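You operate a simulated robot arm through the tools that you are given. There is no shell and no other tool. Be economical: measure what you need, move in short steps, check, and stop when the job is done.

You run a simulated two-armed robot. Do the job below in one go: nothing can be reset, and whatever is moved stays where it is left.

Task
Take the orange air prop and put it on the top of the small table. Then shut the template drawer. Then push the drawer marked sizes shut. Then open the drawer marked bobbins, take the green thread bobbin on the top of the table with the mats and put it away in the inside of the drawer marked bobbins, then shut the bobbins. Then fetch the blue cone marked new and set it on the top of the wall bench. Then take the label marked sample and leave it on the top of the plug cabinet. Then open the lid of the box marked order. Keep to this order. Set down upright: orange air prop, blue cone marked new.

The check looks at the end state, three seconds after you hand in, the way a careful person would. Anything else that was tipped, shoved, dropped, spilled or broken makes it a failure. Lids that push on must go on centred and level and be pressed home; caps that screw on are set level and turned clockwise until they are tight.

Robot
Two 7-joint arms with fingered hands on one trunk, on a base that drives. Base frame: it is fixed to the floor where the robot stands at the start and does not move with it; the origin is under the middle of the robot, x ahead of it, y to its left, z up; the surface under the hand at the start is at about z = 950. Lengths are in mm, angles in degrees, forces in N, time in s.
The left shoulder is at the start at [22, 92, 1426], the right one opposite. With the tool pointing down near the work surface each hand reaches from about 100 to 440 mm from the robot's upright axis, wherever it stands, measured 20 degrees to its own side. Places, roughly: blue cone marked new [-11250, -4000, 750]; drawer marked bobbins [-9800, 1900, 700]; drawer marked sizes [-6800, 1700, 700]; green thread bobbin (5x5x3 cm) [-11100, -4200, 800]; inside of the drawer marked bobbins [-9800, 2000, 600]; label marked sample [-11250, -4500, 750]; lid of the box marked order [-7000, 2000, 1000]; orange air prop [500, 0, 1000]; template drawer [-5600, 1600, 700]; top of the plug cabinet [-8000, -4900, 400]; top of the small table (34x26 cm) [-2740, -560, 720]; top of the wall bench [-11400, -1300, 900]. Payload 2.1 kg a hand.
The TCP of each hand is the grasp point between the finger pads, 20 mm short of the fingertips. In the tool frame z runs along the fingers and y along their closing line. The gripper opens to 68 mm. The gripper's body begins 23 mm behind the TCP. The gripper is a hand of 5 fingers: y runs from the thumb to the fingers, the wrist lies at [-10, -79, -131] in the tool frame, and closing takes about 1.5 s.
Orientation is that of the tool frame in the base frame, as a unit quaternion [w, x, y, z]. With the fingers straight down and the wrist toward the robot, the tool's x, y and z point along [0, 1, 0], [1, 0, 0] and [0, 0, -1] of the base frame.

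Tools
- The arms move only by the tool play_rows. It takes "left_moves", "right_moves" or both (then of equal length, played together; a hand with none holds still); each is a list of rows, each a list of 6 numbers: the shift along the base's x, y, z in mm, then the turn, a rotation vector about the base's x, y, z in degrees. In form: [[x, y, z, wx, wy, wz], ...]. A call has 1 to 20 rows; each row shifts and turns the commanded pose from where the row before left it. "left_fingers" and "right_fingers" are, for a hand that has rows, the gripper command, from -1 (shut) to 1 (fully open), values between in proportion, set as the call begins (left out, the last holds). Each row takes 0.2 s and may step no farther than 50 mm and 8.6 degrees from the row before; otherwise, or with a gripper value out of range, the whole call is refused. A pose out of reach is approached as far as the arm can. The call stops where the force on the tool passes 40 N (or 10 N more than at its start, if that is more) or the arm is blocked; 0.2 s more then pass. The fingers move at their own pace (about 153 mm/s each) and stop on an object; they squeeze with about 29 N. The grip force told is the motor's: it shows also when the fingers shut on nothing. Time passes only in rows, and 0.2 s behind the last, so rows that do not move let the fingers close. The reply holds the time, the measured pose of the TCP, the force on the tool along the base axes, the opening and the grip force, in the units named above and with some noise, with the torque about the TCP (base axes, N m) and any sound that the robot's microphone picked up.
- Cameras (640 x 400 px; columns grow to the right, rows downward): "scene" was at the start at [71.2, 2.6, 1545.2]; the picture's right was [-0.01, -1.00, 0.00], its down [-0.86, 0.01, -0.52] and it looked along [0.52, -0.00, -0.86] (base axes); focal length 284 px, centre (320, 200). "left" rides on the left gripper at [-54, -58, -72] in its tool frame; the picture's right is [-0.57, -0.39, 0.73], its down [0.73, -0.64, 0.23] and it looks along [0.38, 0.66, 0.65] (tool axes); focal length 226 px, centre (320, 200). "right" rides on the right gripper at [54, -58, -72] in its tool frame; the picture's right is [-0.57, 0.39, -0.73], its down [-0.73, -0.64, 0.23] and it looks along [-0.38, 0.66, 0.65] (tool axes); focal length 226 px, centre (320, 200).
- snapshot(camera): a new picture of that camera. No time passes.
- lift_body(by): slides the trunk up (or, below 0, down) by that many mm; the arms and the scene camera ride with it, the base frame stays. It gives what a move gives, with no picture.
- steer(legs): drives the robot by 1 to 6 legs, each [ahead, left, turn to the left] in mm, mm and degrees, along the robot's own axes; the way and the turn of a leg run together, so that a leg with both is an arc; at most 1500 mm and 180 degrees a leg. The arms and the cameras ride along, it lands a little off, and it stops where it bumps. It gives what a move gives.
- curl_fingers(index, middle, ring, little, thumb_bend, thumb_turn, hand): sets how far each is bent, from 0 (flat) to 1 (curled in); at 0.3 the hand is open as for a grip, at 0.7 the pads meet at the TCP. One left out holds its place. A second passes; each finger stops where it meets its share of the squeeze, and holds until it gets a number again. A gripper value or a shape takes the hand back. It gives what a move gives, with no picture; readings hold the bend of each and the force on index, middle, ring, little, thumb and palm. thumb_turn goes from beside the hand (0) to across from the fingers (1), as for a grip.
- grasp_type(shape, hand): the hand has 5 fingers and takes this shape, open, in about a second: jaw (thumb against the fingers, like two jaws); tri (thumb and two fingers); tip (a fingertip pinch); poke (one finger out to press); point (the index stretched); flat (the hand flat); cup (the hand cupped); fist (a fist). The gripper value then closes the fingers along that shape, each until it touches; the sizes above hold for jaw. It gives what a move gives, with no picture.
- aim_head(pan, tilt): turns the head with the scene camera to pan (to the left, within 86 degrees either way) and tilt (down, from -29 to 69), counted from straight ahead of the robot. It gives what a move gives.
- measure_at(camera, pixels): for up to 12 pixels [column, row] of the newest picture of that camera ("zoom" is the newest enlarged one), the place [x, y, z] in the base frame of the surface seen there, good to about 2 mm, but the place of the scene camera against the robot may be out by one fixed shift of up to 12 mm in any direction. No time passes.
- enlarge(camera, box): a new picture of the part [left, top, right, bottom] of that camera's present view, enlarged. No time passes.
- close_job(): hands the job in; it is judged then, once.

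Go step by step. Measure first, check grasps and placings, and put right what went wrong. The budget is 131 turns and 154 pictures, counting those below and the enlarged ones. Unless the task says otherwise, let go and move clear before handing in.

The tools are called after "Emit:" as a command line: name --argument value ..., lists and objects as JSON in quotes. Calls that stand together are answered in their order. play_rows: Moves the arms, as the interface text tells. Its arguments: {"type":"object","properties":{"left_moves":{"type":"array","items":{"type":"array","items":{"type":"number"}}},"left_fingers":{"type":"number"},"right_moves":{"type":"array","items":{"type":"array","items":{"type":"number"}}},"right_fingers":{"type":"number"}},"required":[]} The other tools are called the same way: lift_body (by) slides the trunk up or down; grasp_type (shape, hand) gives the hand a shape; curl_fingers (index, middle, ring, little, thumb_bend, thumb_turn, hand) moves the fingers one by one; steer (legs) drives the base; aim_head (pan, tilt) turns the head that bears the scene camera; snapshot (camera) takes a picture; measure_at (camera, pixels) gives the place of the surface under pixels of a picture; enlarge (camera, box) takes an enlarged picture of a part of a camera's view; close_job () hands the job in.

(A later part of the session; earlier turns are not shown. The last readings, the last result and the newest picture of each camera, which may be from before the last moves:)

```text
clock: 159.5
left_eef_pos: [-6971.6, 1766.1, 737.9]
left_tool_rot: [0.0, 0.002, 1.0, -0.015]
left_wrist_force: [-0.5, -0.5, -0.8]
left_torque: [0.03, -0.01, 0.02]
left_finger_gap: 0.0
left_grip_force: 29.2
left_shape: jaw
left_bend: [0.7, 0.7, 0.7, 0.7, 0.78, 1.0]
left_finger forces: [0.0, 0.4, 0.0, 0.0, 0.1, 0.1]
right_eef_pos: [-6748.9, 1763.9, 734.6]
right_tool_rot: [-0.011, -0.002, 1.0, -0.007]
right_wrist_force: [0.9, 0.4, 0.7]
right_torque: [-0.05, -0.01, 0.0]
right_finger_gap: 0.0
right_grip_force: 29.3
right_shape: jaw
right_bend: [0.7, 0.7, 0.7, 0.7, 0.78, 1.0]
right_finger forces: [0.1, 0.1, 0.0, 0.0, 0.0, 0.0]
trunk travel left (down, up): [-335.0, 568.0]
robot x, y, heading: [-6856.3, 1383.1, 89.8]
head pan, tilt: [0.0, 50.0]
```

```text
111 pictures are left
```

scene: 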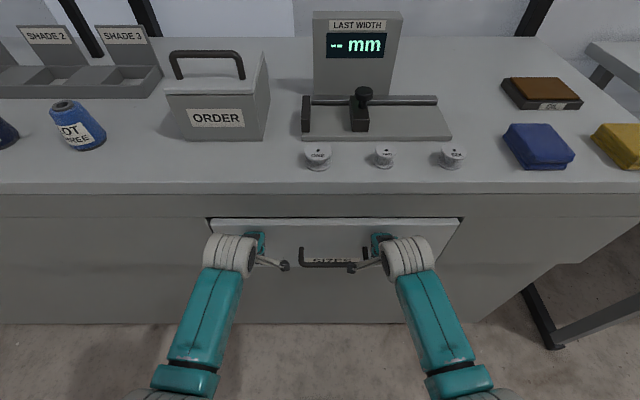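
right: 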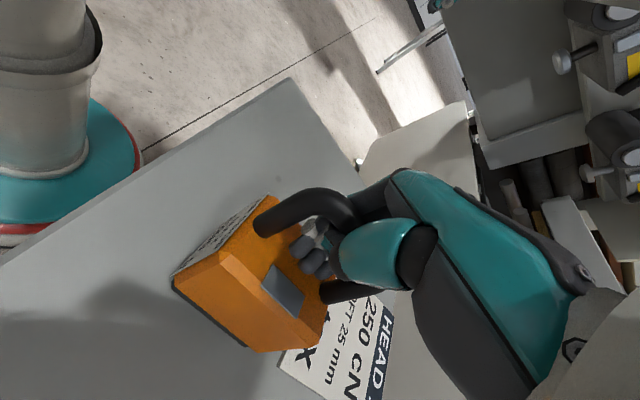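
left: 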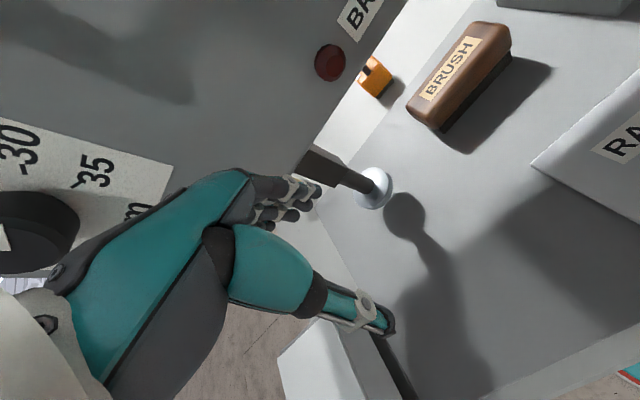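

Emit:
play_rows --left_moves '[[0, 6, 0, 0, 0, 0], [0, 5, 0, 0, 0, 0], [0, 4, 0, 0, 0, 0], [0, 4, 0, 0, 0, 0], [0, 0, 0, 0, 0, 0]]' --right_moves '[[0, 6, 0, 0, 0, 0], [0, 5, 0, 0, 0, 0], [0, 4, 0, 0, 0, 0], [0, 4, 0, 0, 0, 0], [0, 0, 0, 0, 0, 0]]'

Emit:
snapshot --camera "scene"

Emit:
measure_at --camera "scene" --pixels '[[320, 225], [230, 225], [440, 225], [170, 240], [500, 240], [320, 240]]'

```text
clock: 160.4
left_eef_pos: [-6971.8, 1778.4, 737.3]
left_tool_rot: [0.001, 0.0, 1.0, -0.019]
left_wrist_force: [0.5, -20.9, 5.8]
left_torque: [0.99, 0.06, 0.1]
left_finger_gap: 0.1
left_grip_force: 29.4
left_shape: jaw
left_bend: [0.7, 0.7, 0.7, 0.7, 0.78, 1.0]
left_finger forces: [0.0, 21.2, 0.0, 0.1, 0.0, 0.1]
right_eef_pos: [-6749.5, 1778.1, 734.7]
right_tool_rot: [-0.01, -0.004, 1.0, -0.006]
right_wrist_force: [0.0, -11.4, 3.4]
right_torque: [0.52, 0.0, -0.09]
right_finger_gap: 0.1
right_grip_force: 28.6
right_shape: jaw
right_bend: [0.7, 0.7, 0.7, 0.7, 0.78, 1.0]
right_finger forces: [0.0, 11.3, 0.1, 0.0, 0.0, 0.0]
trunk travel left (down, up): [-335.0, 568.0]
robot x, y, heading: [-6858.8, 1377.4, 89.8]
head pan, tilt: [0.0, 50.0]
stopped in row 4 (left hand): the force on the tool passed its limit at 46 N (the readings are from after the stop); the commanded pose is now the measured one
```

```text
110 pictures are left
```

scene: 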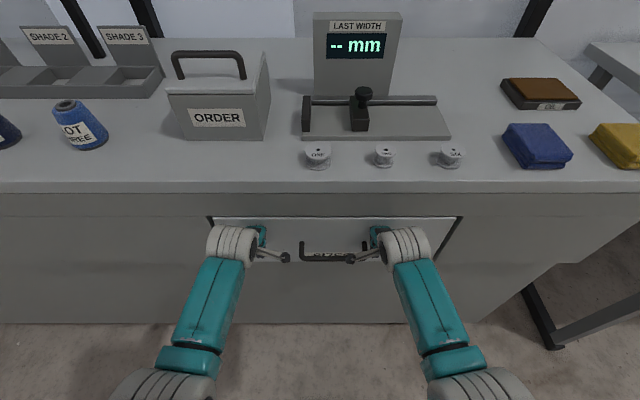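

```text
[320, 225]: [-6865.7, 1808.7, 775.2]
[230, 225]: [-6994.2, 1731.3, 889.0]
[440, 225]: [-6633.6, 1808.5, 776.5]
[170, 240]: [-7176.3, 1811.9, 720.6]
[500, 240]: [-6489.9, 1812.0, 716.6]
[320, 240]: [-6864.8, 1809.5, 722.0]
```

Sizes drawer is shut (stop felt, flush at 1809). Retract, drive along to the bobbins drawer.

Emit:
play_rows --left_moves '[[0, -40, 0, 0, 0, 0], [0, -40, 0, 0, 0, 0], [0, -40, 0, 0, 0, 0], [0, -40, 0, 0, 0, 0]]' --right_moves '[[0, -40, 0, 0, 0, 0], [0, -40, 0, 0, 0, 0], [0, -40, 0, 0, 0, 0], [0, -40, 0, 0, 0, 0]]'

Emit:
steer --legs '[[-380, 0, 0], [0, 1470, 0], [0, 1470, 0]]'

Emit:
snapshot --camera "scene"

```text
clock: 161.4
left_eef_pos: [-6970.6, 1620.7, 736.4]
left_tool_rot: [0.0, 0.001, 1.0, -0.019]
left_wrist_force: [1.3, -0.4, 0.5]
left_torque: [0.0, 0.0, 0.01]
left_finger_gap: 0.3
left_grip_force: 28.9
left_shape: jaw
left_bend: [0.7, 0.7, 0.7, 0.7, 0.78, 1.0]
left_finger forces: [0.0, 0.0, 0.1, 0.1, 0.0, 0.0]
right_eef_pos: [-6749.0, 1622.2, 735.5]
right_tool_rot: [-0.01, -0.003, 1.0, -0.008]
right_wrist_force: [-0.1, 0.8, -1.4]
right_torque: [0.0, -0.01, -0.01]
right_finger_gap: 0.0
right_grip_force: 28.9
right_shape: jaw
right_bend: [0.7, 0.7, 0.7, 0.7, 0.78, 1.0]
right_finger forces: [0.1, 0.1, 0.0, 0.0, 0.0, 0.0]
trunk travel left (down, up): [-335.0, 568.0]
robot x, y, heading: [-6856.9, 1380.3, 90.0]
head pan, tilt: [0.0, 50.0]
```

```text
clock: 177.6
left_eef_pos: [-9909.8, 1250.0, 736.6]
left_tool_rot: [0.0, 0.007, 1.0, -0.019]
left_wrist_force: [0.3, 0.9, 0.8]
left_torque: [0.0, 0.0, 0.0]
left_finger_gap: 0.2
left_grip_force: 28.9
left_shape: jaw
left_bend: [0.7, 0.7, 0.7, 0.7, 0.78, 1.0]
left_finger forces: [0.0, 0.0, 0.1, 0.0, 0.0, 0.0]
right_eef_pos: [-9688.7, 1249.9, 735.2]
right_tool_rot: [-0.011, 0.001, 1.0, -0.008]
right_wrist_force: [-0.6, 0.0, 1.0]
right_torque: [0.01, 0.01, 0.02]
right_finger_gap: 0.0
right_grip_force: 28.9
right_shape: jaw
right_bend: [0.7, 0.7, 0.7, 0.7, 0.78, 1.0]
right_finger forces: [0.0, 0.0, 0.0, 0.0, 0.0, 0.0]
trunk travel left (down, up): [-335.0, 568.0]
robot x, y, heading: [-9801.5, 1007.3, 89.3]
head pan, tilt: [0.0, 50.0]
```

```text
109 pictures are left
```

scene: 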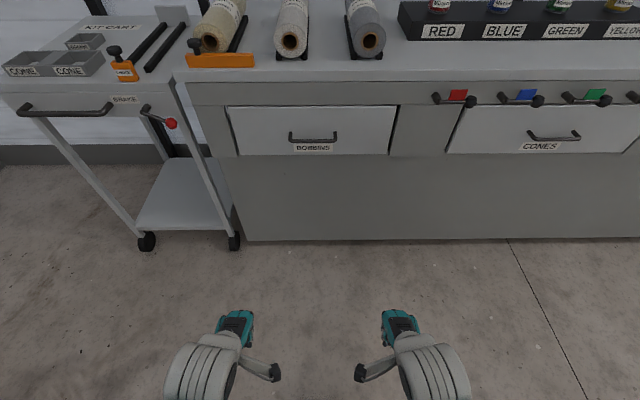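

Emit:
measure_at --camera "scene" --pixels '[[313, 140], [292, 137], [335, 137], [291, 134], [313, 125], [313, 148], [232, 108], [388, 152], [313, 95], [160, 122], [165, 118], [20, 108]]'

Emit:
enlarge --camera "scene" --box '[210, 80, 410, 180]'

```text
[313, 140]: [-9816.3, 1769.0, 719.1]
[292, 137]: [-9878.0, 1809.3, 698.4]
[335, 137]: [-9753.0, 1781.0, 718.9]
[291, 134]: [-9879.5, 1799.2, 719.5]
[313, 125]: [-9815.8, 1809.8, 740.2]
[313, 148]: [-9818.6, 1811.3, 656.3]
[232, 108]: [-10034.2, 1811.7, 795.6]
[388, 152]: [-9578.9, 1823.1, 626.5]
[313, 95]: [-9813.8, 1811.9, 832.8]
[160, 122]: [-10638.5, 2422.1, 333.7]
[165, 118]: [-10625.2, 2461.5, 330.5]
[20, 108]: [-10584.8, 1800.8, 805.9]
```

```text
3.20 times, centred on (310, 130) of scene
```

zoom: 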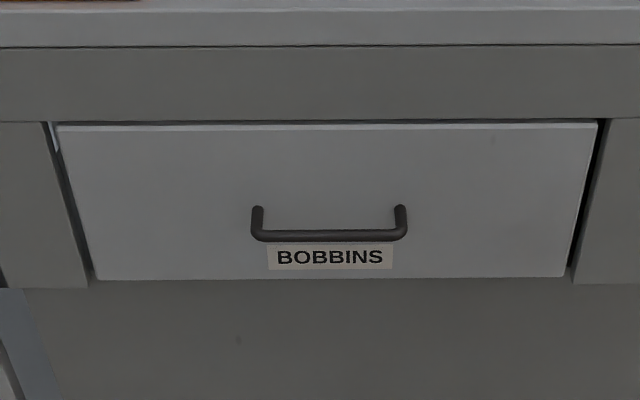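

Handle bar is at y≈1767, z 719, x -9880..-9752, standing ~40 off the face. I'll take it from above with the left hand, half-open; position first.

Emit:
play_rows --left_moves '[[0, 0, 30, 0, 0, 0], [0, 0, 30, 0, 0, 0], [0, 0, 10, 0, 0, 0], [0, 0, 0, 0, 0, 0], [0, 0, 0, 0, 0, 0]]' --left_fingers 0.15

Emit:
steer --legs '[[0, -94, 0.7], [370, 0, 0]]'

Emit:
snapshot --camera "left"

Emit:
snapshot --camera "scene"

```text
clock: 178.8
left_eef_pos: [-9911.2, 1250.7, 806.8]
left_tool_rot: [0.0, 0.007, 1.0, -0.019]
left_wrist_force: [0.3, 1.2, 0.0]
left_torque: [0.01, -0.01, -0.04]
left_finger_gap: 38.8
left_grip_force: 0.0
left_shape: jaw
left_bend: [0.74, 0.42, 0.38, 0.43, 0.67, 1.0]
left_finger forces: [0.0, 0.0, 0.0, 0.0, 0.0, 0.0]
right_eef_pos: [-9687.1, 1250.1, 734.3]
right_tool_rot: [-0.011, 0.002, 1.0, -0.009]
right_wrist_force: [0.1, 0.1, 0.4]
right_torque: [0.04, 0.0, 0.0]
right_finger_gap: 0.0
right_grip_force: 29.1
right_shape: jaw
right_bend: [0.7, 0.7, 0.7, 0.7, 0.78, 1.0]
right_finger forces: [0.0, 0.0, 0.0, 0.0, 0.0, 0.1]
trunk travel left (down, up): [-335.0, 568.0]
robot x, y, heading: [-9803.1, 1008.5, 89.4]
head pan, tilt: [0.0, 50.0]
```

```text
clock: 181.9
left_eef_pos: [-9820.9, 1617.9, 805.5]
left_tool_rot: [0.0, -0.001, 1.0, -0.019]
left_wrist_force: [-0.3, 0.1, 0.0]
left_torque: [0.02, 0.0, -0.01]
left_finger_gap: 39.1
left_grip_force: 0.1
left_shape: jaw
left_bend: [0.74, 0.42, 0.38, 0.43, 0.67, 1.0]
left_finger forces: [0.0, 0.0, 0.0, 0.1, 0.1, 0.0]
right_eef_pos: [-9598.6, 1619.7, 734.4]
right_tool_rot: [-0.011, -0.006, 1.0, -0.008]
right_wrist_force: [-0.5, 0.6, -0.4]
right_torque: [0.02, 0.0, 0.01]
right_finger_gap: 0.1
right_grip_force: 29.0
right_shape: jaw
right_bend: [0.7, 0.7, 0.7, 0.7, 0.78, 1.0]
right_finger forces: [0.0, 0.1, 0.0, 0.0, 0.0, 0.1]
trunk travel left (down, up): [-335.0, 568.0]
robot x, y, heading: [-9706.3, 1378.6, 90.2]
head pan, tilt: [0.0, 50.0]
```

```text
107 pictures are left
```

left: 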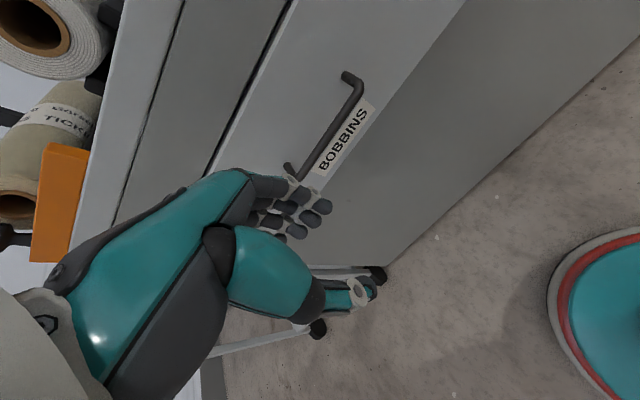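

```text
106 pictures are left
```

scene: 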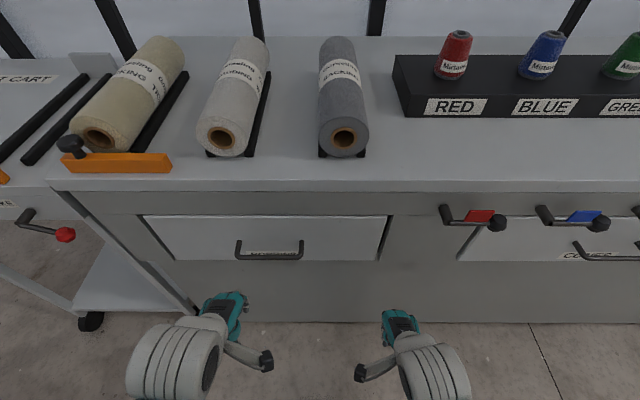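

Emit:
measure_at --camera "left" --pixels '[[337, 120], [355, 88], [310, 163], [347, 76], [290, 170], [400, 50], [325, 90]]'

Emit:
curl_fingers --hand "left" --index 0.45 --middle 0.45 --ring 0.45 --little 0.45 --thumb_bend 0.4 --thumb_turn 1

Emit:
snapshot --camera "left"

```text
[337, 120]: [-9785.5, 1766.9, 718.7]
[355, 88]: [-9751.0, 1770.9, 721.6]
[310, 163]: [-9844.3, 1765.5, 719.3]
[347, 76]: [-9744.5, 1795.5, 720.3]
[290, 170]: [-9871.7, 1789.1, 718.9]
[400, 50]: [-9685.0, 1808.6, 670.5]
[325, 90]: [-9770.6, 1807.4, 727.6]
```

```text
clock: 182.9
left_eef_pos: [-9821.4, 1617.5, 806.2]
left_tool_rot: [0.0, -0.001, 1.0, -0.019]
left_wrist_force: [0.7, -0.2, 0.1]
left_torque: [0.0, -0.02, -0.02]
left_finger_gap: 41.3
left_grip_force: 0.1
left_shape: fingers
left_bend: [0.45, 0.45, 0.45, 0.45, 0.4, 0.99]
left_finger forces: [0.0, 0.0, 0.0, 0.0, 0.0, 0.0]
right_eef_pos: [-9597.2, 1620.0, 735.0]
right_tool_rot: [-0.011, -0.007, 1.0, -0.008]
right_wrist_force: [-0.1, -0.3, 0.0]
right_torque: [0.01, -0.01, -0.04]
right_finger_gap: 0.0
right_grip_force: 29.3
right_shape: jaw
right_bend: [0.7, 0.7, 0.7, 0.7, 0.78, 1.0]
right_finger forces: [0.0, 0.0, 0.0, 0.1, 0.0, 0.0]
trunk travel left (down, up): [-335.0, 568.0]
robot x, y, heading: [-9707.6, 1375.7, 90.3]
head pan, tilt: [0.0, 50.0]
```

```text
105 pictures are left
```

left: 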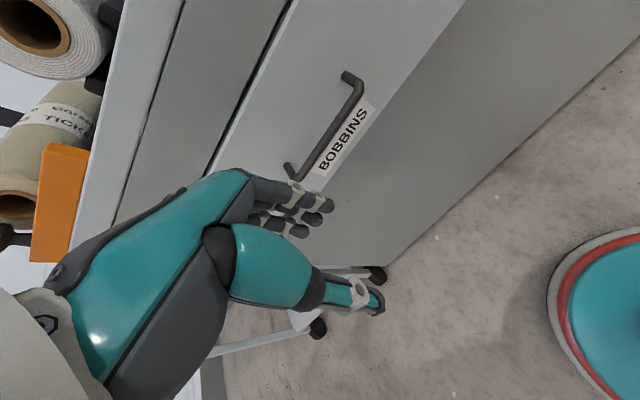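

Emit:
play_rows --left_moves '[[5, 35, 0, 0, 0, 0], [5, 35, 0, 0, 0, 0], [0, 30, 0, 0, 0, 0], [0, 30, 0, 0, 0, 0], [0, 22, 0, 0, 0, 0], [0, 0, -20, 0, 0, 0], [0, 0, -20, 0, 0, 0], [0, 0, -15, 0, 0, 0], [0, 0, 0, 0, 0, 0]]'

Emit:
snapshot --camera "left"

Emit:
enlarge --camera "scene" --box '[150, 180, 400, 340]'

```text
clock: 184.9
left_eef_pos: [-9812.6, 1768.3, 751.4]
left_tool_rot: [0.0, -0.001, 1.0, -0.019]
left_wrist_force: [0.6, -5.8, 0.5]
left_torque: [0.11, 0.03, 0.05]
left_finger_gap: 41.2
left_grip_force: 3.1
left_shape: fingers
left_bend: [0.45, 0.51, 0.45, 0.45, 0.4, 0.99]
left_finger forces: [0.0, 6.0, 0.0, 0.1, 0.0, 0.0]
right_eef_pos: [-9598.6, 1619.2, 734.3]
right_tool_rot: [-0.011, -0.005, 1.0, -0.007]
right_wrist_force: [-0.4, 0.3, 0.6]
right_torque: [-0.05, -0.02, -0.02]
right_finger_gap: 0.0
right_grip_force: 29.3
right_shape: jaw
right_bend: [0.7, 0.7, 0.7, 0.7, 0.78, 1.0]
right_finger forces: [0.0, 0.0, 0.1, 0.0, 0.1, 0.0]
trunk travel left (down, up): [-335.0, 568.0]
robot x, y, heading: [-9705.9, 1374.9, 90.3]
head pan, tilt: [0.0, 50.0]
```

```text
104 pictures are left
```

left: 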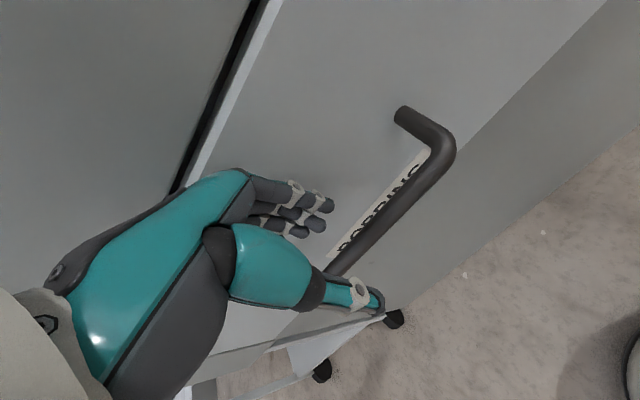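

```text
2.50 times, centred on (275, 260) of scene
```

zoom: 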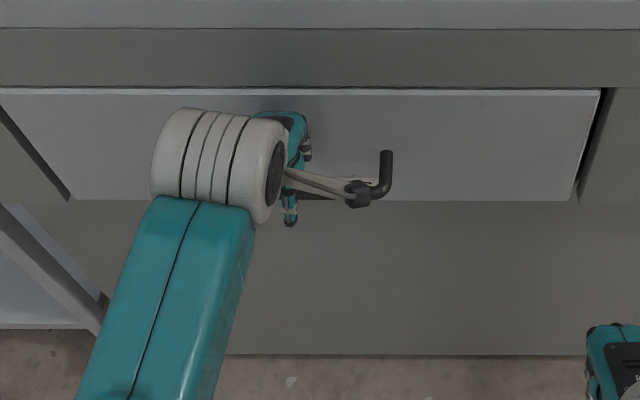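

Fingers hang behind the bar, thumb in front. Ease back 3 mm, lower onto the bar and close.

Emit:
play_rows --left_moves '[[0, -3, -10, 0, 0, 0], [0, 0, -10, 0, 0, 0], [0, 0, -10, 0, 0, 0], [0, 0, 0, 0, 0, 0]]'

Emit:
play_rows --left_moves '[[0, 0, 0, 0, 0, 0], [0, 0, 0, 0, 0, 0], [0, 0, 0, 0, 0, 0], [0, 0, 0, 0, 0, 0], [0, 0, 0, 0, 0, 0], [0, 0, 0, 0, 0, 0], [0, 0, 0, 0, 0, 0]]' --left_fingers -1

Emit:
snapshot --camera "left"

```text
clock: 185.9
left_eef_pos: [-9810.8, 1766.9, 721.5]
left_tool_rot: [0.0, -0.001, 1.0, -0.02]
left_wrist_force: [0.1, -1.0, 0.2]
left_torque: [0.01, 0.0, 0.01]
left_finger_gap: 41.3
left_grip_force: 0.1
left_shape: fingers
left_bend: [0.45, 0.45, 0.45, 0.45, 0.4, 0.99]
left_finger forces: [0.0, 0.6, 0.0, 0.1, 0.0, 0.0]
right_eef_pos: [-9598.1, 1619.2, 734.3]
right_tool_rot: [-0.011, -0.006, 1.0, -0.008]
right_wrist_force: [1.0, 0.6, 0.0]
right_torque: [0.02, 0.03, 0.02]
right_finger_gap: 0.1
right_grip_force: 28.9
right_shape: jaw
right_bend: [0.7, 0.7, 0.7, 0.7, 0.78, 1.0]
right_finger forces: [0.1, 0.0, 0.0, 0.0, 0.0, 0.1]
trunk travel left (down, up): [-335.0, 568.0]
robot x, y, heading: [-9704.8, 1378.1, 90.1]
head pan, tilt: [0.0, 50.0]
```

```text
clock: 187.5
left_eef_pos: [-9812.2, 1766.2, 720.3]
left_tool_rot: [0.0, -0.001, 1.0, -0.021]
left_wrist_force: [0.4, -3.6, -27.1]
left_torque: [-0.14, -0.05, -0.12]
left_finger_gap: 0.3
left_grip_force: 28.6
left_shape: jaw
left_bend: [0.73, 0.71, 0.64, 0.54, 0.72, 1.0]
left_finger forces: [15.5, 7.1, 3.5, 1.8, 30.2, 0.1]
right_eef_pos: [-9599.3, 1620.9, 734.9]
right_tool_rot: [-0.01, -0.006, 1.0, -0.008]
right_wrist_force: [0.0, 0.3, -0.2]
right_torque: [0.03, 0.03, 0.01]
right_finger_gap: 0.0
right_grip_force: 28.8
right_shape: jaw
right_bend: [0.7, 0.7, 0.7, 0.7, 0.78, 1.0]
right_finger forces: [0.0, 0.0, 0.0, 0.1, 0.0, 0.0]
trunk travel left (down, up): [-335.0, 568.0]
robot x, y, heading: [-9704.7, 1375.3, 89.9]
head pan, tilt: [0.0, 50.0]
```

```text
102 pictures are left
```

left: 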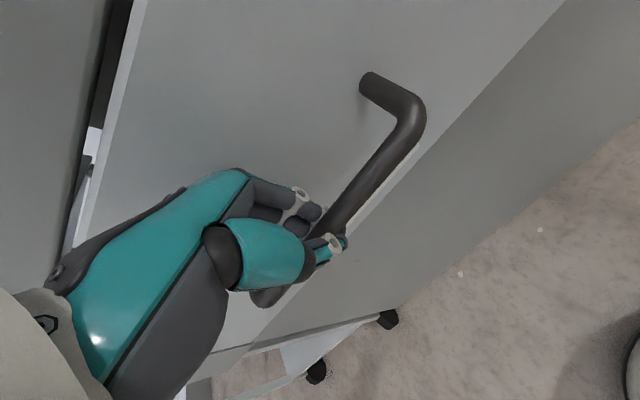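

The bar is gripped. Pull with the arm in small steps.

Emit:
play_rows --left_moves '[[0, 0, -2, 0, 0, 0], [0, -10, 0, 0, 0, 0], [0, -15, 0, 0, 0, 0], [0, -20, 0, 0, 0, 0], [0, -20, 0, 0, 0, 0], [0, -20, 0, 0, 0, 0], [0, -20, 0, 0, 0, 0], [0, -20, 0, 0, 0, 0], [0, 0, 0, 0, 0, 0]]'

Emit:
snapshot --camera "scene"

```text
clock: 189.5
left_eef_pos: [-9813.3, 1641.0, 717.9]
left_tool_rot: [0.0, -0.001, 1.0, -0.02]
left_wrist_force: [-0.5, -1.4, -19.3]
left_torque: [-0.06, -0.06, -0.02]
left_finger_gap: 0.5
left_grip_force: 29.3
left_shape: jaw
left_bend: [0.73, 0.71, 0.66, 0.53, 0.72, 1.0]
left_finger forces: [15.5, 6.4, 3.6, 1.9, 29.6, 0.0]
right_eef_pos: [-9597.2, 1621.5, 734.1]
right_tool_rot: [-0.011, -0.007, 1.0, -0.008]
right_wrist_force: [0.8, 0.2, -0.3]
right_torque: [0.03, 0.02, 0.02]
right_finger_gap: 0.1
right_grip_force: 28.8
right_shape: jaw
right_bend: [0.7, 0.7, 0.7, 0.7, 0.78, 1.0]
right_finger forces: [0.0, 0.1, 0.1, 0.1, 0.1, 0.1]
trunk travel left (down, up): [-335.0, 568.0]
robot x, y, heading: [-9703.3, 1375.5, 90.2]
head pan, tilt: [0.0, 50.0]
```

```text
101 pictures are left
```

scene: 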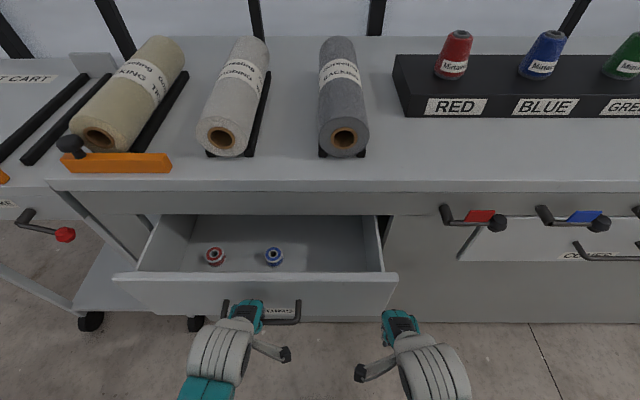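

The drawer is open ~125 mm with two bobbins inside. Drive back 90 mm more, then release.

Emit:
steer --legs '[[-90, 0, 0]]'

Emit:
play_rows --left_moves '[[0, 0, 0, 0, 0, 0], [0, 0, 0, 0, 0, 0], [0, 0, 0, 0, 0, 0], [0, 0, 0, 0, 0, 0], [0, 0, 30, 0, 0, 0], [0, 0, 40, 0, 0, 0], [0, 0, 40, 0, 0, 0], [0, -40, 20, 0, 0, 0], [0, -40, 0, 0, 0, 0]]' --left_fingers 0.4

Emit:
snapshot --camera "scene"

Emit:
measure_at --camera "scene" --pixels '[[260, 260], [150, 265], [380, 265], [217, 240], [272, 243], [260, 300], [240, 195], [300, 250]]'

```text
clock: 190.6
left_eef_pos: [-9811.1, 1553.4, 719.2]
left_tool_rot: [0.0, -0.001, 1.0, -0.02]
left_wrist_force: [0.0, -1.2, -21.6]
left_torque: [-0.1, -0.03, -0.11]
left_finger_gap: 0.4
left_grip_force: 29.3
left_shape: jaw
left_bend: [0.73, 0.71, 0.67, 0.53, 0.72, 1.0]
left_finger forces: [16.3, 7.2, 3.8, 1.8, 30.0, 0.0]
right_eef_pos: [-9598.4, 1530.2, 735.2]
right_tool_rot: [-0.01, -0.006, 1.0, -0.008]
right_wrist_force: [0.5, 0.2, 0.9]
right_torque: [-0.01, 0.06, -0.01]
right_finger_gap: 0.0
right_grip_force: 29.4
right_shape: jaw
right_bend: [0.7, 0.7, 0.7, 0.7, 0.78, 1.0]
right_finger forces: [0.0, 0.0, 0.1, 0.0, 0.0, 0.1]
trunk travel left (down, up): [-335.0, 568.0]
robot x, y, heading: [-9701.4, 1285.9, 90.1]
head pan, tilt: [0.0, 50.0]
```

```text
clock: 192.6
left_eef_pos: [-9802.4, 1499.7, 816.5]
left_tool_rot: [0.0, -0.002, 1.0, -0.018]
left_wrist_force: [-0.1, -0.1, 0.0]
left_torque: [0.03, 0.02, -0.01]
left_finger_gap: 47.4
left_grip_force: 0.1
left_shape: jaw
left_bend: [0.27, 0.37, 0.34, 0.35, 0.6, 1.0]
left_finger forces: [0.0, 0.0, 0.1, 0.1, 0.0, 0.0]
left hand out of reach, approached as far as the arm can: row 8, 9
right_eef_pos: [-9598.2, 1531.1, 735.1]
right_tool_rot: [-0.01, -0.006, 1.0, -0.008]
right_wrist_force: [0.3, 0.2, 0.9]
right_torque: [0.01, 0.0, -0.03]
right_finger_gap: 0.0
right_grip_force: 28.8
right_shape: jaw
right_bend: [0.7, 0.7, 0.7, 0.7, 0.78, 1.0]
right_finger forces: [0.0, 0.0, 0.0, 0.0, 0.0, 0.0]
trunk travel left (down, up): [-335.0, 568.0]
robot x, y, heading: [-9706.2, 1286.2, 90.4]
head pan, tilt: [0.0, 50.0]
```

```text
100 pictures are left
```

scene: 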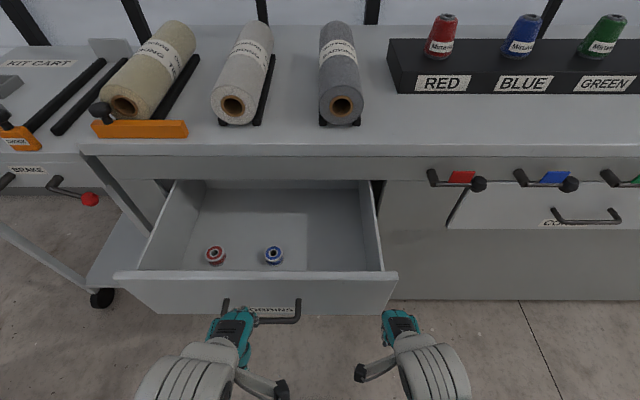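

```text
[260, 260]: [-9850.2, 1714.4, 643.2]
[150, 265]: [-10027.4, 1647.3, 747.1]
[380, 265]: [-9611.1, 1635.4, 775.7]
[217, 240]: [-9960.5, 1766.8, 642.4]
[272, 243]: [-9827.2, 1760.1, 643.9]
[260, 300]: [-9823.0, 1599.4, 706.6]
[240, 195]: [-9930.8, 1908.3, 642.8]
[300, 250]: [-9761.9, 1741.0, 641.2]
```

Drawer is open ~210 mm; free floor at about (-9720,1720,643). Now head to the table with the mats: back off, turn round and look.

Emit:
steer --legs '[[-400, 0, 0], [0, 0, 180]]'

Emit:
lift_body --by 330

Emit:
aim_head --pan -5 --tilt 15

Emit:
snapshot --camera "scene"

```text
clock: 202.4
left_eef_pos: [-9610.8, 676.3, 816.5]
left_tool_rot: [-0.019, 1.0, -0.007, 0.0]
left_wrist_force: [-1.0, -0.2, 0.0]
left_torque: [-0.03, 0.0, -0.03]
left_finger_gap: 47.5
left_grip_force: 0.0
left_shape: jaw
left_bend: [0.27, 0.37, 0.34, 0.35, 0.6, 1.0]
left_finger forces: [0.0, 0.0, 0.0, 0.0, 0.0, 0.1]
right_eef_pos: [-9814.8, 648.9, 734.4]
right_tool_rot: [-0.007, 1.0, -0.002, 0.011]
right_wrist_force: [0.2, -0.4, -0.2]
right_torque: [0.0, 0.0, 0.02]
right_finger_gap: 0.0
right_grip_force: 29.1
right_shape: jaw
right_bend: [0.7, 0.7, 0.7, 0.7, 0.78, 1.0]
right_finger forces: [0.1, 0.0, 0.0, 0.0, 0.1, 0.1]
trunk travel left (down, up): [-335.0, 568.0]
robot x, y, heading: [-9704.1, 891.0, -90.8]
head pan, tilt: [0.0, 50.0]
```

```text
clock: 205.6
left_eef_pos: [-9609.9, 676.9, 1146.1]
left_tool_rot: [-0.02, 1.0, -0.007, 0.001]
left_wrist_force: [0.0, -0.6, 0.0]
left_torque: [0.02, 0.01, 0.02]
left_finger_gap: 47.4
left_grip_force: 0.1
left_shape: jaw
left_bend: [0.27, 0.37, 0.34, 0.35, 0.6, 1.0]
left_finger forces: [0.1, 0.0, 0.1, 0.0, 0.1, 0.1]
right_eef_pos: [-9813.8, 648.5, 1063.5]
right_tool_rot: [-0.008, 1.0, -0.002, 0.01]
right_wrist_force: [0.0, -0.4, 0.0]
right_torque: [0.0, 0.01, 0.01]
right_finger_gap: 0.0
right_grip_force: 29.1
right_shape: jaw
right_bend: [0.7, 0.7, 0.7, 0.7, 0.78, 1.0]
right_finger forces: [0.1, 0.0, 0.0, 0.0, 0.0, 0.1]
trunk travel left (down, up): [-665.0, 238.0]
robot x, y, heading: [-9702.7, 886.7, -90.8]
head pan, tilt: [0.0, 50.0]
```

```text
clock: 206.6
left_eef_pos: [-9609.6, 677.1, 1146.1]
left_tool_rot: [-0.02, 1.0, -0.008, 0.0]
left_wrist_force: [-0.7, -0.5, -0.3]
left_torque: [0.02, -0.02, -0.01]
left_finger_gap: 47.4
left_grip_force: 0.1
left_shape: jaw
left_bend: [0.27, 0.37, 0.34, 0.35, 0.6, 1.0]
left_finger forces: [0.0, 0.1, 0.1, 0.0, 0.1, 0.0]
right_eef_pos: [-9814.3, 648.3, 1064.4]
right_tool_rot: [-0.007, 1.0, -0.003, 0.011]
right_wrist_force: [-0.1, 0.1, -0.5]
right_torque: [0.03, -0.01, -0.01]
right_finger_gap: 0.0
right_grip_force: 28.9
right_shape: jaw
right_bend: [0.7, 0.7, 0.7, 0.7, 0.78, 1.0]
right_finger forces: [0.1, 0.1, 0.1, 0.1, 0.1, 0.1]
trunk travel left (down, up): [-665.0, 238.0]
robot x, y, heading: [-9705.5, 893.8, -90.6]
head pan, tilt: [-5.0, 15.0]
```

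```text
99 pictures are left
```

scene: 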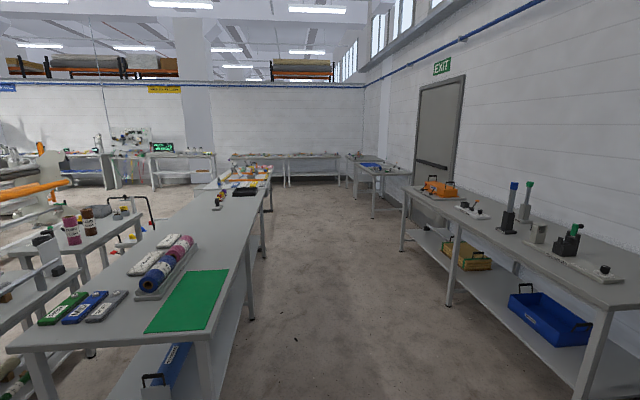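

Emit:
enlarge --camera "scene" --box '[330, 130, 480, 230]'

Emit:
measure_at --camera "scene" --pixels '[[370, 170], [410, 175], [380, 210], [265, 200], [225, 300], [450, 300], [405, 250], [330, 300], [435, 195], [300, 185], [590, 300], [225, 190]]'

```text
4.00 times, centred on (405, 180) of scene
```

zoom: 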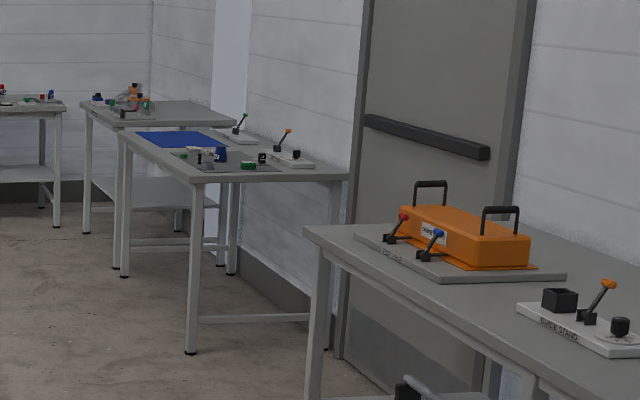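

```text
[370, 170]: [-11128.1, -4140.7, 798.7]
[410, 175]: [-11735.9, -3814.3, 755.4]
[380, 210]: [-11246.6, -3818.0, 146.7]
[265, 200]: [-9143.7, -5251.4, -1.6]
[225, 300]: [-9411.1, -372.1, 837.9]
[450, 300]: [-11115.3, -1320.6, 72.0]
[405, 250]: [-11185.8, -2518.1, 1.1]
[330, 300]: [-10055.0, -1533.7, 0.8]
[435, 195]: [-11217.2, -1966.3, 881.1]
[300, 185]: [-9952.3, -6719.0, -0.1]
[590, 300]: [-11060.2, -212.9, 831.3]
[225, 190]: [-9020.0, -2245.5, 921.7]
```

Table with mats is around x -11000..-11700, y -3800..-4500. Drive down the aisle at x≈-10250 and face it.

Emit:
steer --legs '[[0, -545, 0.7], [1500, 0, 0], [1500, 0, 0], [1500, 0, 0], [550, 0, 0], [0, 0, -90]]'

Emit:
aim_head --pan 0 --tilt 35

Emit:
snapshot --camera "scene"

```text
clock: 237.3
left_eef_pos: [-10471.0, -4220.7, 1146.1]
left_tool_rot: [-0.015, 0.712, -0.702, 0.015]
left_wrist_force: [0.7, 0.7, 0.5]
left_torque: [-0.01, 0.0, -0.01]
left_finger_gap: 47.5
left_grip_force: 0.0
left_shape: jaw
left_bend: [0.27, 0.37, 0.34, 0.35, 0.6, 1.0]
left_finger forces: [0.0, 0.1, 0.1, 0.0, 0.0, 0.1]
right_eef_pos: [-10504.1, -4016.3, 1064.7]
right_tool_rot: [0.002, 0.715, -0.699, 0.012]
right_wrist_force: [0.4, 0.3, 0.2]
right_torque: [0.0, 0.0, 0.02]
right_finger_gap: 0.0
right_grip_force: 29.0
right_shape: jaw
right_bend: [0.7, 0.7, 0.7, 0.7, 0.78, 1.0]
right_finger forces: [0.1, 0.0, 0.0, 0.1, 0.0, 0.0]
trunk travel left (down, up): [-665.0, 238.0]
robot x, y, heading: [-10255.9, -4123.1, -178.8]
head pan, tilt: [-5.0, 15.0]
```

```text
clock: 238.1
left_eef_pos: [-10469.6, -4220.0, 1146.4]
left_tool_rot: [-0.014, 0.711, -0.703, 0.015]
left_wrist_force: [-0.1, -0.1, 0.4]
left_torque: [-0.01, 0.01, 0.0]
left_finger_gap: 47.6
left_grip_force: 0.1
left_shape: jaw
left_bend: [0.27, 0.37, 0.34, 0.35, 0.6, 1.0]
left_finger forces: [0.1, 0.1, 0.0, 0.0, 0.0, 0.0]
right_eef_pos: [-10503.9, -4017.3, 1063.8]
right_tool_rot: [0.002, 0.715, -0.699, 0.013]
right_wrist_force: [-0.1, 1.1, 0.0]
right_torque: [-0.02, 0.0, 0.0]
right_finger_gap: 0.0
right_grip_force: 29.0
right_shape: jaw
right_bend: [0.7, 0.7, 0.7, 0.7, 0.78, 1.0]
right_finger forces: [0.0, 0.0, 0.0, 0.0, 0.0, 0.0]
trunk travel left (down, up): [-665.0, 238.0]
robot x, y, heading: [-10257.9, -4119.5, -179.2]
head pan, tilt: [0.0, 35.0]
```

```text
97 pictures are left
```

scene: 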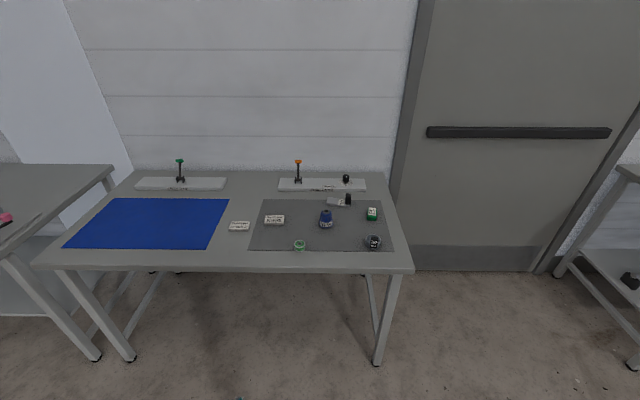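

Emit:
enlarge --camera "scene" --box '[215, 170, 405, 270]'

Emit:
measure_at --camera "scene" --pixels '[[299, 245], [326, 218], [373, 242], [372, 213], [275, 219], [239, 226], [340, 201], [220, 268], [300, 230], [405, 268], [40, 262], [326, 226]]'

```text
3.37 times, centred on (310, 220) of scene
```

zoom: 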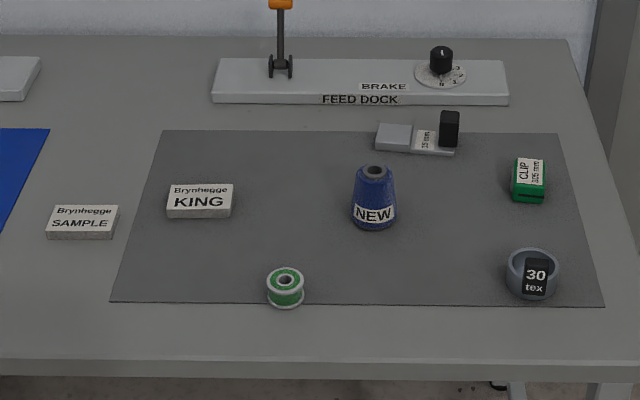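

```text
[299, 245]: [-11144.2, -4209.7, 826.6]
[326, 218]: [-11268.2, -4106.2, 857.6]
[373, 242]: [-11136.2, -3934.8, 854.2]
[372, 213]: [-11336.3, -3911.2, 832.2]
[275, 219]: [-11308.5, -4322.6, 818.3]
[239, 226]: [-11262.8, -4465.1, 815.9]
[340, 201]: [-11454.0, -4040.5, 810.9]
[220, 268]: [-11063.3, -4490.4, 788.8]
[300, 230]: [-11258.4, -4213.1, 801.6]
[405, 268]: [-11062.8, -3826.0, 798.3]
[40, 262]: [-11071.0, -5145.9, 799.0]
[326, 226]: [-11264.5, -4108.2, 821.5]
```

Green bobbin at about (-11155,-4210, top 832), the cone NEW and SAMPLE block are here as well. Position for the right hand and lower the trunk.

Emit:
steer --legs '[[0, 200, -0.8], [480, 0, 0]]'

Emit:
lift_body --by -150

Emit:
play_rows --right_moves '[[0, 0, 0, 0, 0, 0], [0, 0, 0, 0, 0, 0], [0, 0, 0, 0, 0, 0], [0, 0, 0, 0, 0, 0]]' --right_fingers 1

Emit:
aim_head --pan 0 --tilt 55

Emit:
snapshot --camera "scene"

```text
clock: 242.1
left_eef_pos: [-10950.3, -4418.4, 1146.6]
left_tool_rot: [-0.015, 0.707, -0.707, 0.014]
left_wrist_force: [-0.1, -0.1, 0.1]
left_torque: [-0.03, -0.05, -0.01]
left_finger_gap: 47.2
left_grip_force: 0.0
left_shape: jaw
left_bend: [0.27, 0.37, 0.34, 0.35, 0.6, 1.0]
left_finger forces: [0.0, 0.0, 0.0, 0.0, 0.1, 0.0]
right_eef_pos: [-10981.7, -4213.4, 1065.2]
right_tool_rot: [0.002, 0.711, -0.703, 0.013]
right_wrist_force: [0.2, 0.6, 0.2]
right_torque: [0.05, 0.05, 0.0]
right_finger_gap: 0.0
right_grip_force: 29.1
right_shape: jaw
right_bend: [0.7, 0.7, 0.7, 0.7, 0.78, 1.0]
right_finger forces: [0.0, 0.0, 0.0, 0.0, 0.0, 0.1]
trunk travel left (down, up): [-665.0, 238.0]
robot x, y, heading: [-10734.0, -4319.0, -179.9]
head pan, tilt: [0.0, 35.0]
```

```text
clock: 243.9
left_eef_pos: [-10950.2, -4417.6, 997.1]
left_tool_rot: [0.013, -0.707, 0.707, -0.014]
left_wrist_force: [-0.1, 0.2, 0.0]
left_torque: [-0.03, 0.01, -0.01]
left_finger_gap: 47.4
left_grip_force: 0.1
left_shape: jaw
left_bend: [0.27, 0.37, 0.34, 0.35, 0.6, 1.0]
left_finger forces: [0.0, 0.1, 0.0, 0.0, 0.1, 0.0]
right_eef_pos: [-10982.3, -4214.6, 914.7]
right_tool_rot: [0.002, 0.711, -0.703, 0.013]
right_wrist_force: [0.8, -0.3, 0.2]
right_torque: [-0.02, -0.03, -0.02]
right_finger_gap: 0.0
right_grip_force: 29.8
right_shape: jaw
right_bend: [0.7, 0.7, 0.7, 0.7, 0.78, 1.0]
right_finger forces: [0.0, 0.0, 0.1, 0.1, 0.1, 0.0]
trunk travel left (down, up): [-515.0, 388.0]
robot x, y, heading: [-10737.9, -4322.8, -179.8]
head pan, tilt: [0.0, 35.0]
```

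```text
clock: 244.9
left_eef_pos: [-10949.5, -4418.1, 996.6]
left_tool_rot: [-0.014, 0.707, -0.707, 0.014]
left_wrist_force: [0.1, 0.0, 0.8]
left_torque: [-0.01, 0.02, 0.01]
left_finger_gap: 47.4
left_grip_force: 0.1
left_shape: jaw
left_bend: [0.27, 0.37, 0.34, 0.35, 0.6, 1.0]
left_finger forces: [0.0, 0.1, 0.0, 0.1, 0.0, 0.0]
right_eef_pos: [-10981.0, -4214.2, 914.3]
right_tool_rot: [0.001, 0.711, -0.703, 0.014]
right_wrist_force: [-0.1, 0.7, 0.0]
right_torque: [0.0, 0.01, -0.02]
right_finger_gap: 67.8
right_grip_force: 0.1
right_shape: jaw
right_bend: [0.3, 0.3, 0.3, 0.3, 0.3, 0.98]
right_finger forces: [0.0, 0.0, 0.0, 0.0, 0.0, 0.1]
trunk travel left (down, up): [-515.0, 388.0]
robot x, y, heading: [-10739.5, -4321.8, -179.8]
head pan, tilt: [0.0, 35.0]
```

```text
clock: 245.7
left_eef_pos: [-10950.2, -4416.3, 995.6]
left_tool_rot: [0.014, -0.707, 0.707, -0.014]
left_wrist_force: [-0.4, -0.1, 0.4]
left_torque: [0.02, 0.01, 0.02]
left_finger_gap: 47.2
left_grip_force: 0.2
left_shape: jaw
left_bend: [0.27, 0.37, 0.34, 0.35, 0.6, 1.0]
left_finger forces: [0.0, 0.0, 0.0, 0.0, 0.1, 0.1]
right_eef_pos: [-10981.9, -4213.3, 915.2]
right_tool_rot: [0.002, 0.711, -0.703, 0.013]
right_wrist_force: [0.7, 0.6, -0.2]
right_torque: [0.01, -0.02, 0.0]
right_finger_gap: 67.6
right_grip_force: 0.0
right_shape: jaw
right_bend: [0.3, 0.3, 0.3, 0.3, 0.3, 0.98]
right_finger forces: [0.1, 0.0, 0.0, 0.0, 0.0, 0.0]
trunk travel left (down, up): [-515.0, 388.0]
robot x, y, heading: [-10737.9, -4321.8, -179.9]
head pan, tilt: [0.0, 55.0]
```

```text
95 pictures are left
```

scene: 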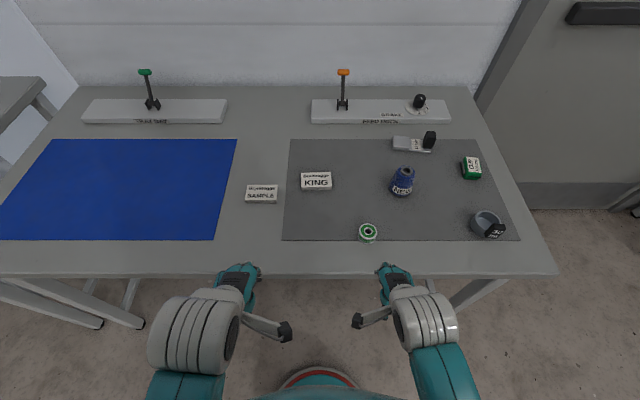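

Emit:
measure_at --camera "scene" --pixels '[[368, 227], [360, 233], [376, 232], [368, 238], [368, 243], [402, 172], [402, 180], [392, 188], [261, 190]]'

Emit:
steer --legs '[[80, 0, 0]]'

Emit:
snapshot --camera "right"

```text
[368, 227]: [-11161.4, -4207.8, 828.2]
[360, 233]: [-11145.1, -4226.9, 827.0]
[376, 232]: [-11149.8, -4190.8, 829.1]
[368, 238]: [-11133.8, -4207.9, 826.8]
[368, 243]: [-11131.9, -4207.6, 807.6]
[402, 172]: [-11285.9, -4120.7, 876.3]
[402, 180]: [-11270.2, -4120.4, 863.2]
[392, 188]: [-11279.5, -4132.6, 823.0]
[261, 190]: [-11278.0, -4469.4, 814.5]
```

```text
clock: 246.8
left_eef_pos: [-11029.3, -4416.6, 996.0]
left_tool_rot: [0.014, -0.707, 0.707, -0.014]
left_wrist_force: [-0.1, -0.6, 0.1]
left_torque: [0.02, 0.0, 0.0]
left_finger_gap: 47.4
left_grip_force: 0.1
left_shape: jaw
left_bend: [0.27, 0.37, 0.34, 0.35, 0.6, 1.0]
left_finger forces: [0.0, 0.0, 0.0, 0.0, 0.0, 0.0]
right_eef_pos: [-11061.3, -4214.3, 913.8]
right_tool_rot: [0.002, 0.711, -0.703, 0.013]
right_wrist_force: [-0.3, 0.7, 0.3]
right_torque: [0.02, 0.02, 0.03]
right_finger_gap: 67.9
right_grip_force: 0.0
right_shape: jaw
right_bend: [0.3, 0.3, 0.3, 0.3, 0.3, 0.98]
right_finger forces: [0.0, 0.0, 0.0, 0.0, 0.1, 0.1]
trunk travel left (down, up): [-515.0, 388.0]
robot x, y, heading: [-10816.8, -4319.3, -179.9]
head pan, tilt: [0.0, 55.0]
```

```text
94 pictures are left
```

right: 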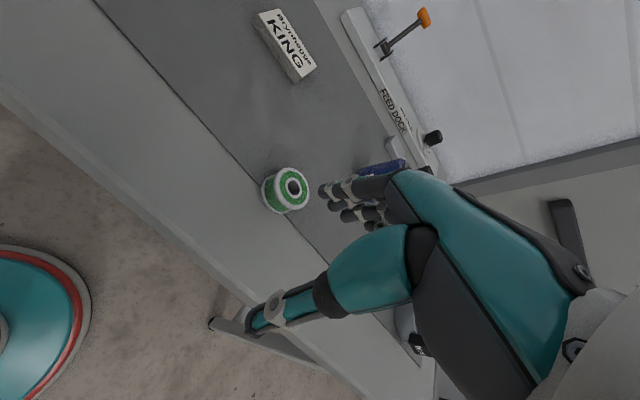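

Emit:
measure_at --camera "right" --pixels '[[293, 187], [285, 172], [305, 190], [295, 207], [277, 180], [290, 180], [265, 195]]'

Emit:
enlarge --camera "right" --box '[240, 140, 360, 240]'

```text
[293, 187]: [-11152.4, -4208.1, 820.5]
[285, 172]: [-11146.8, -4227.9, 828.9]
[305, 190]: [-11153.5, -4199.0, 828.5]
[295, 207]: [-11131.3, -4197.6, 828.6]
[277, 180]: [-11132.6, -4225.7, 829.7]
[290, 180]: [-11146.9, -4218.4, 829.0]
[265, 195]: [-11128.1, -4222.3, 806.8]
```

```text
4.00 times, centred on (300, 190) of right
```

zoom: 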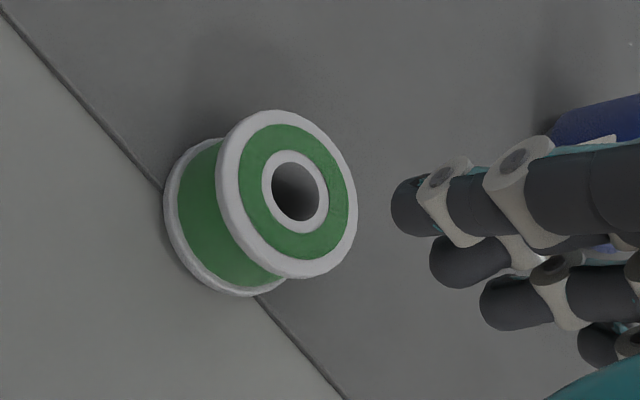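

Bobbin centre (-11146,-4209), top 829. Move over it and down to TCP z 823, then close.

Emit:
play_rows --right_moves '[[-43, 3, 0, 0, 0, 0], [-42, 2, 0, 0, 0, 0], [0, 0, -30, 0, 0, 0], [0, 0, -30, 0, 0, 0], [0, 0, -20, 0, 0, 0], [0, 0, -8, 0, 0, 0], [0, 0, 0, 0, 0, 0]]'

Emit:
snapshot --camera "right"

```text
clock: 248.4
left_eef_pos: [-11028.7, -4417.5, 996.1]
left_tool_rot: [-0.014, 0.707, -0.707, 0.014]
left_wrist_force: [-0.1, 0.4, -0.4]
left_torque: [-0.01, -0.02, -0.02]
left_finger_gap: 47.3
left_grip_force: 0.1
left_shape: jaw
left_bend: [0.27, 0.37, 0.34, 0.35, 0.6, 1.0]
left_finger forces: [0.0, 0.0, 0.0, 0.1, 0.0, 0.1]
right_eef_pos: [-11145.9, -4209.0, 827.2]
right_tool_rot: [0.001, 0.711, -0.703, 0.013]
right_wrist_force: [-0.4, 0.0, -0.4]
right_torque: [-0.03, -0.01, 0.0]
right_finger_gap: 67.6
right_grip_force: 0.0
right_shape: jaw
right_bend: [0.3, 0.3, 0.3, 0.3, 0.3, 0.98]
right_finger forces: [0.1, 0.0, 0.0, 0.0, 0.0, 0.0]
trunk travel left (down, up): [-515.0, 388.0]
robot x, y, heading: [-10819.3, -4318.9, -179.9]
head pan, tilt: [0.0, 55.0]
```

```text
92 pictures are left
```

right: 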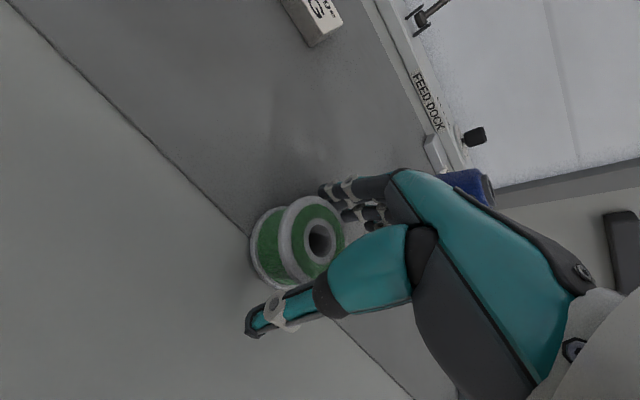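

Emit:
play_rows --right_moves '[[0, 0, -4, 0, 0, 0], [0, 0, 0, 0, 0, 0], [0, 0, 0, 0, 0, 0], [0, 0, 0, 0, 0, 0], [0, 0, 0, 0, 0, 0], [0, 0, 0, 0, 0, 0], [0, 0, 0, 0, 0, 0], [0, 0, 0, 0, 0, 0]]' --right_fingers -1

Emit:
play_rows --right_moves '[[0, 0, 15, 0, 0, 0], [0, 0, 25, 0, 0, 0], [0, 0, 30, 0, 0, 0], [0, 0, 30, 0, 0, 0], [20, 0, 20, 0, 0, 0]]'

Emit:
snapshot --camera "right"

```text
clock: 250.2
left_eef_pos: [-11029.9, -4417.8, 996.0]
left_tool_rot: [-0.013, 0.707, -0.707, 0.013]
left_wrist_force: [-0.1, 0.9, 0.4]
left_torque: [-0.01, -0.04, 0.01]
left_finger_gap: 47.6
left_grip_force: 0.0
left_shape: jaw
left_bend: [0.27, 0.37, 0.34, 0.35, 0.6, 1.0]
left_finger forces: [0.0, 0.0, 0.0, 0.0, 0.0, 0.0]
right_eef_pos: [-11146.4, -4208.1, 822.7]
right_tool_rot: [0.003, 0.711, -0.703, 0.013]
right_wrist_force: [0.9, 0.6, 8.2]
right_torque: [0.07, 0.18, -0.01]
right_finger_gap: 34.1
right_grip_force: 28.4
right_shape: jaw
right_bend: [0.74, 0.45, 0.5, 0.47, 0.72, 1.0]
right_finger forces: [16.1, 12.5, 0.1, 0.1, 24.5, 0.0]
trunk travel left (down, up): [-515.0, 388.0]
robot x, y, heading: [-10818.5, -4326.1, -179.8]
head pan, tilt: [0.0, 55.0]
```

```text
clock: 251.4
left_eef_pos: [-11028.9, -4417.5, 996.8]
left_tool_rot: [-0.013, 0.707, -0.707, 0.014]
left_wrist_force: [0.0, 0.7, 0.1]
left_torque: [-0.01, 0.0, -0.02]
left_finger_gap: 47.4
left_grip_force: 0.1
left_shape: jaw
left_bend: [0.27, 0.37, 0.34, 0.35, 0.6, 1.0]
left_finger forces: [0.0, 0.1, 0.0, 0.0, 0.0, 0.0]
right_eef_pos: [-11126.0, -4208.8, 943.1]
right_tool_rot: [0.001, 0.71, -0.704, 0.013]
right_wrist_force: [-0.2, 0.7, -0.1]
right_torque: [0.0, 0.0, -0.02]
right_finger_gap: 33.5
right_grip_force: 28.9
right_shape: jaw
right_bend: [0.74, 0.45, 0.5, 0.47, 0.73, 1.0]
right_finger forces: [16.1, 7.7, 0.1, 0.0, 23.5, 0.0]
trunk travel left (down, up): [-515.0, 388.0]
robot x, y, heading: [-10819.5, -4318.6, -179.8]
head pan, tilt: [0.0, 55.0]
```

```text
91 pictures are left
```

right: 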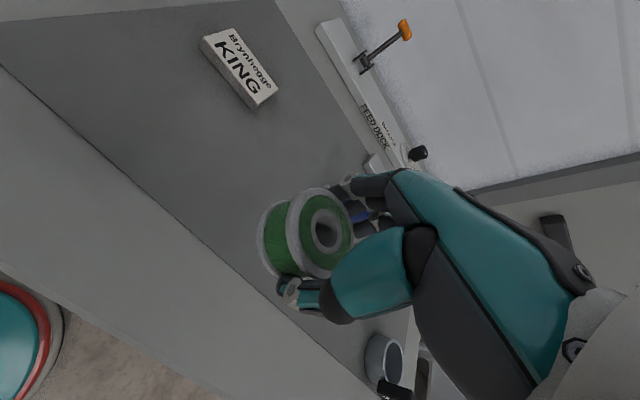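

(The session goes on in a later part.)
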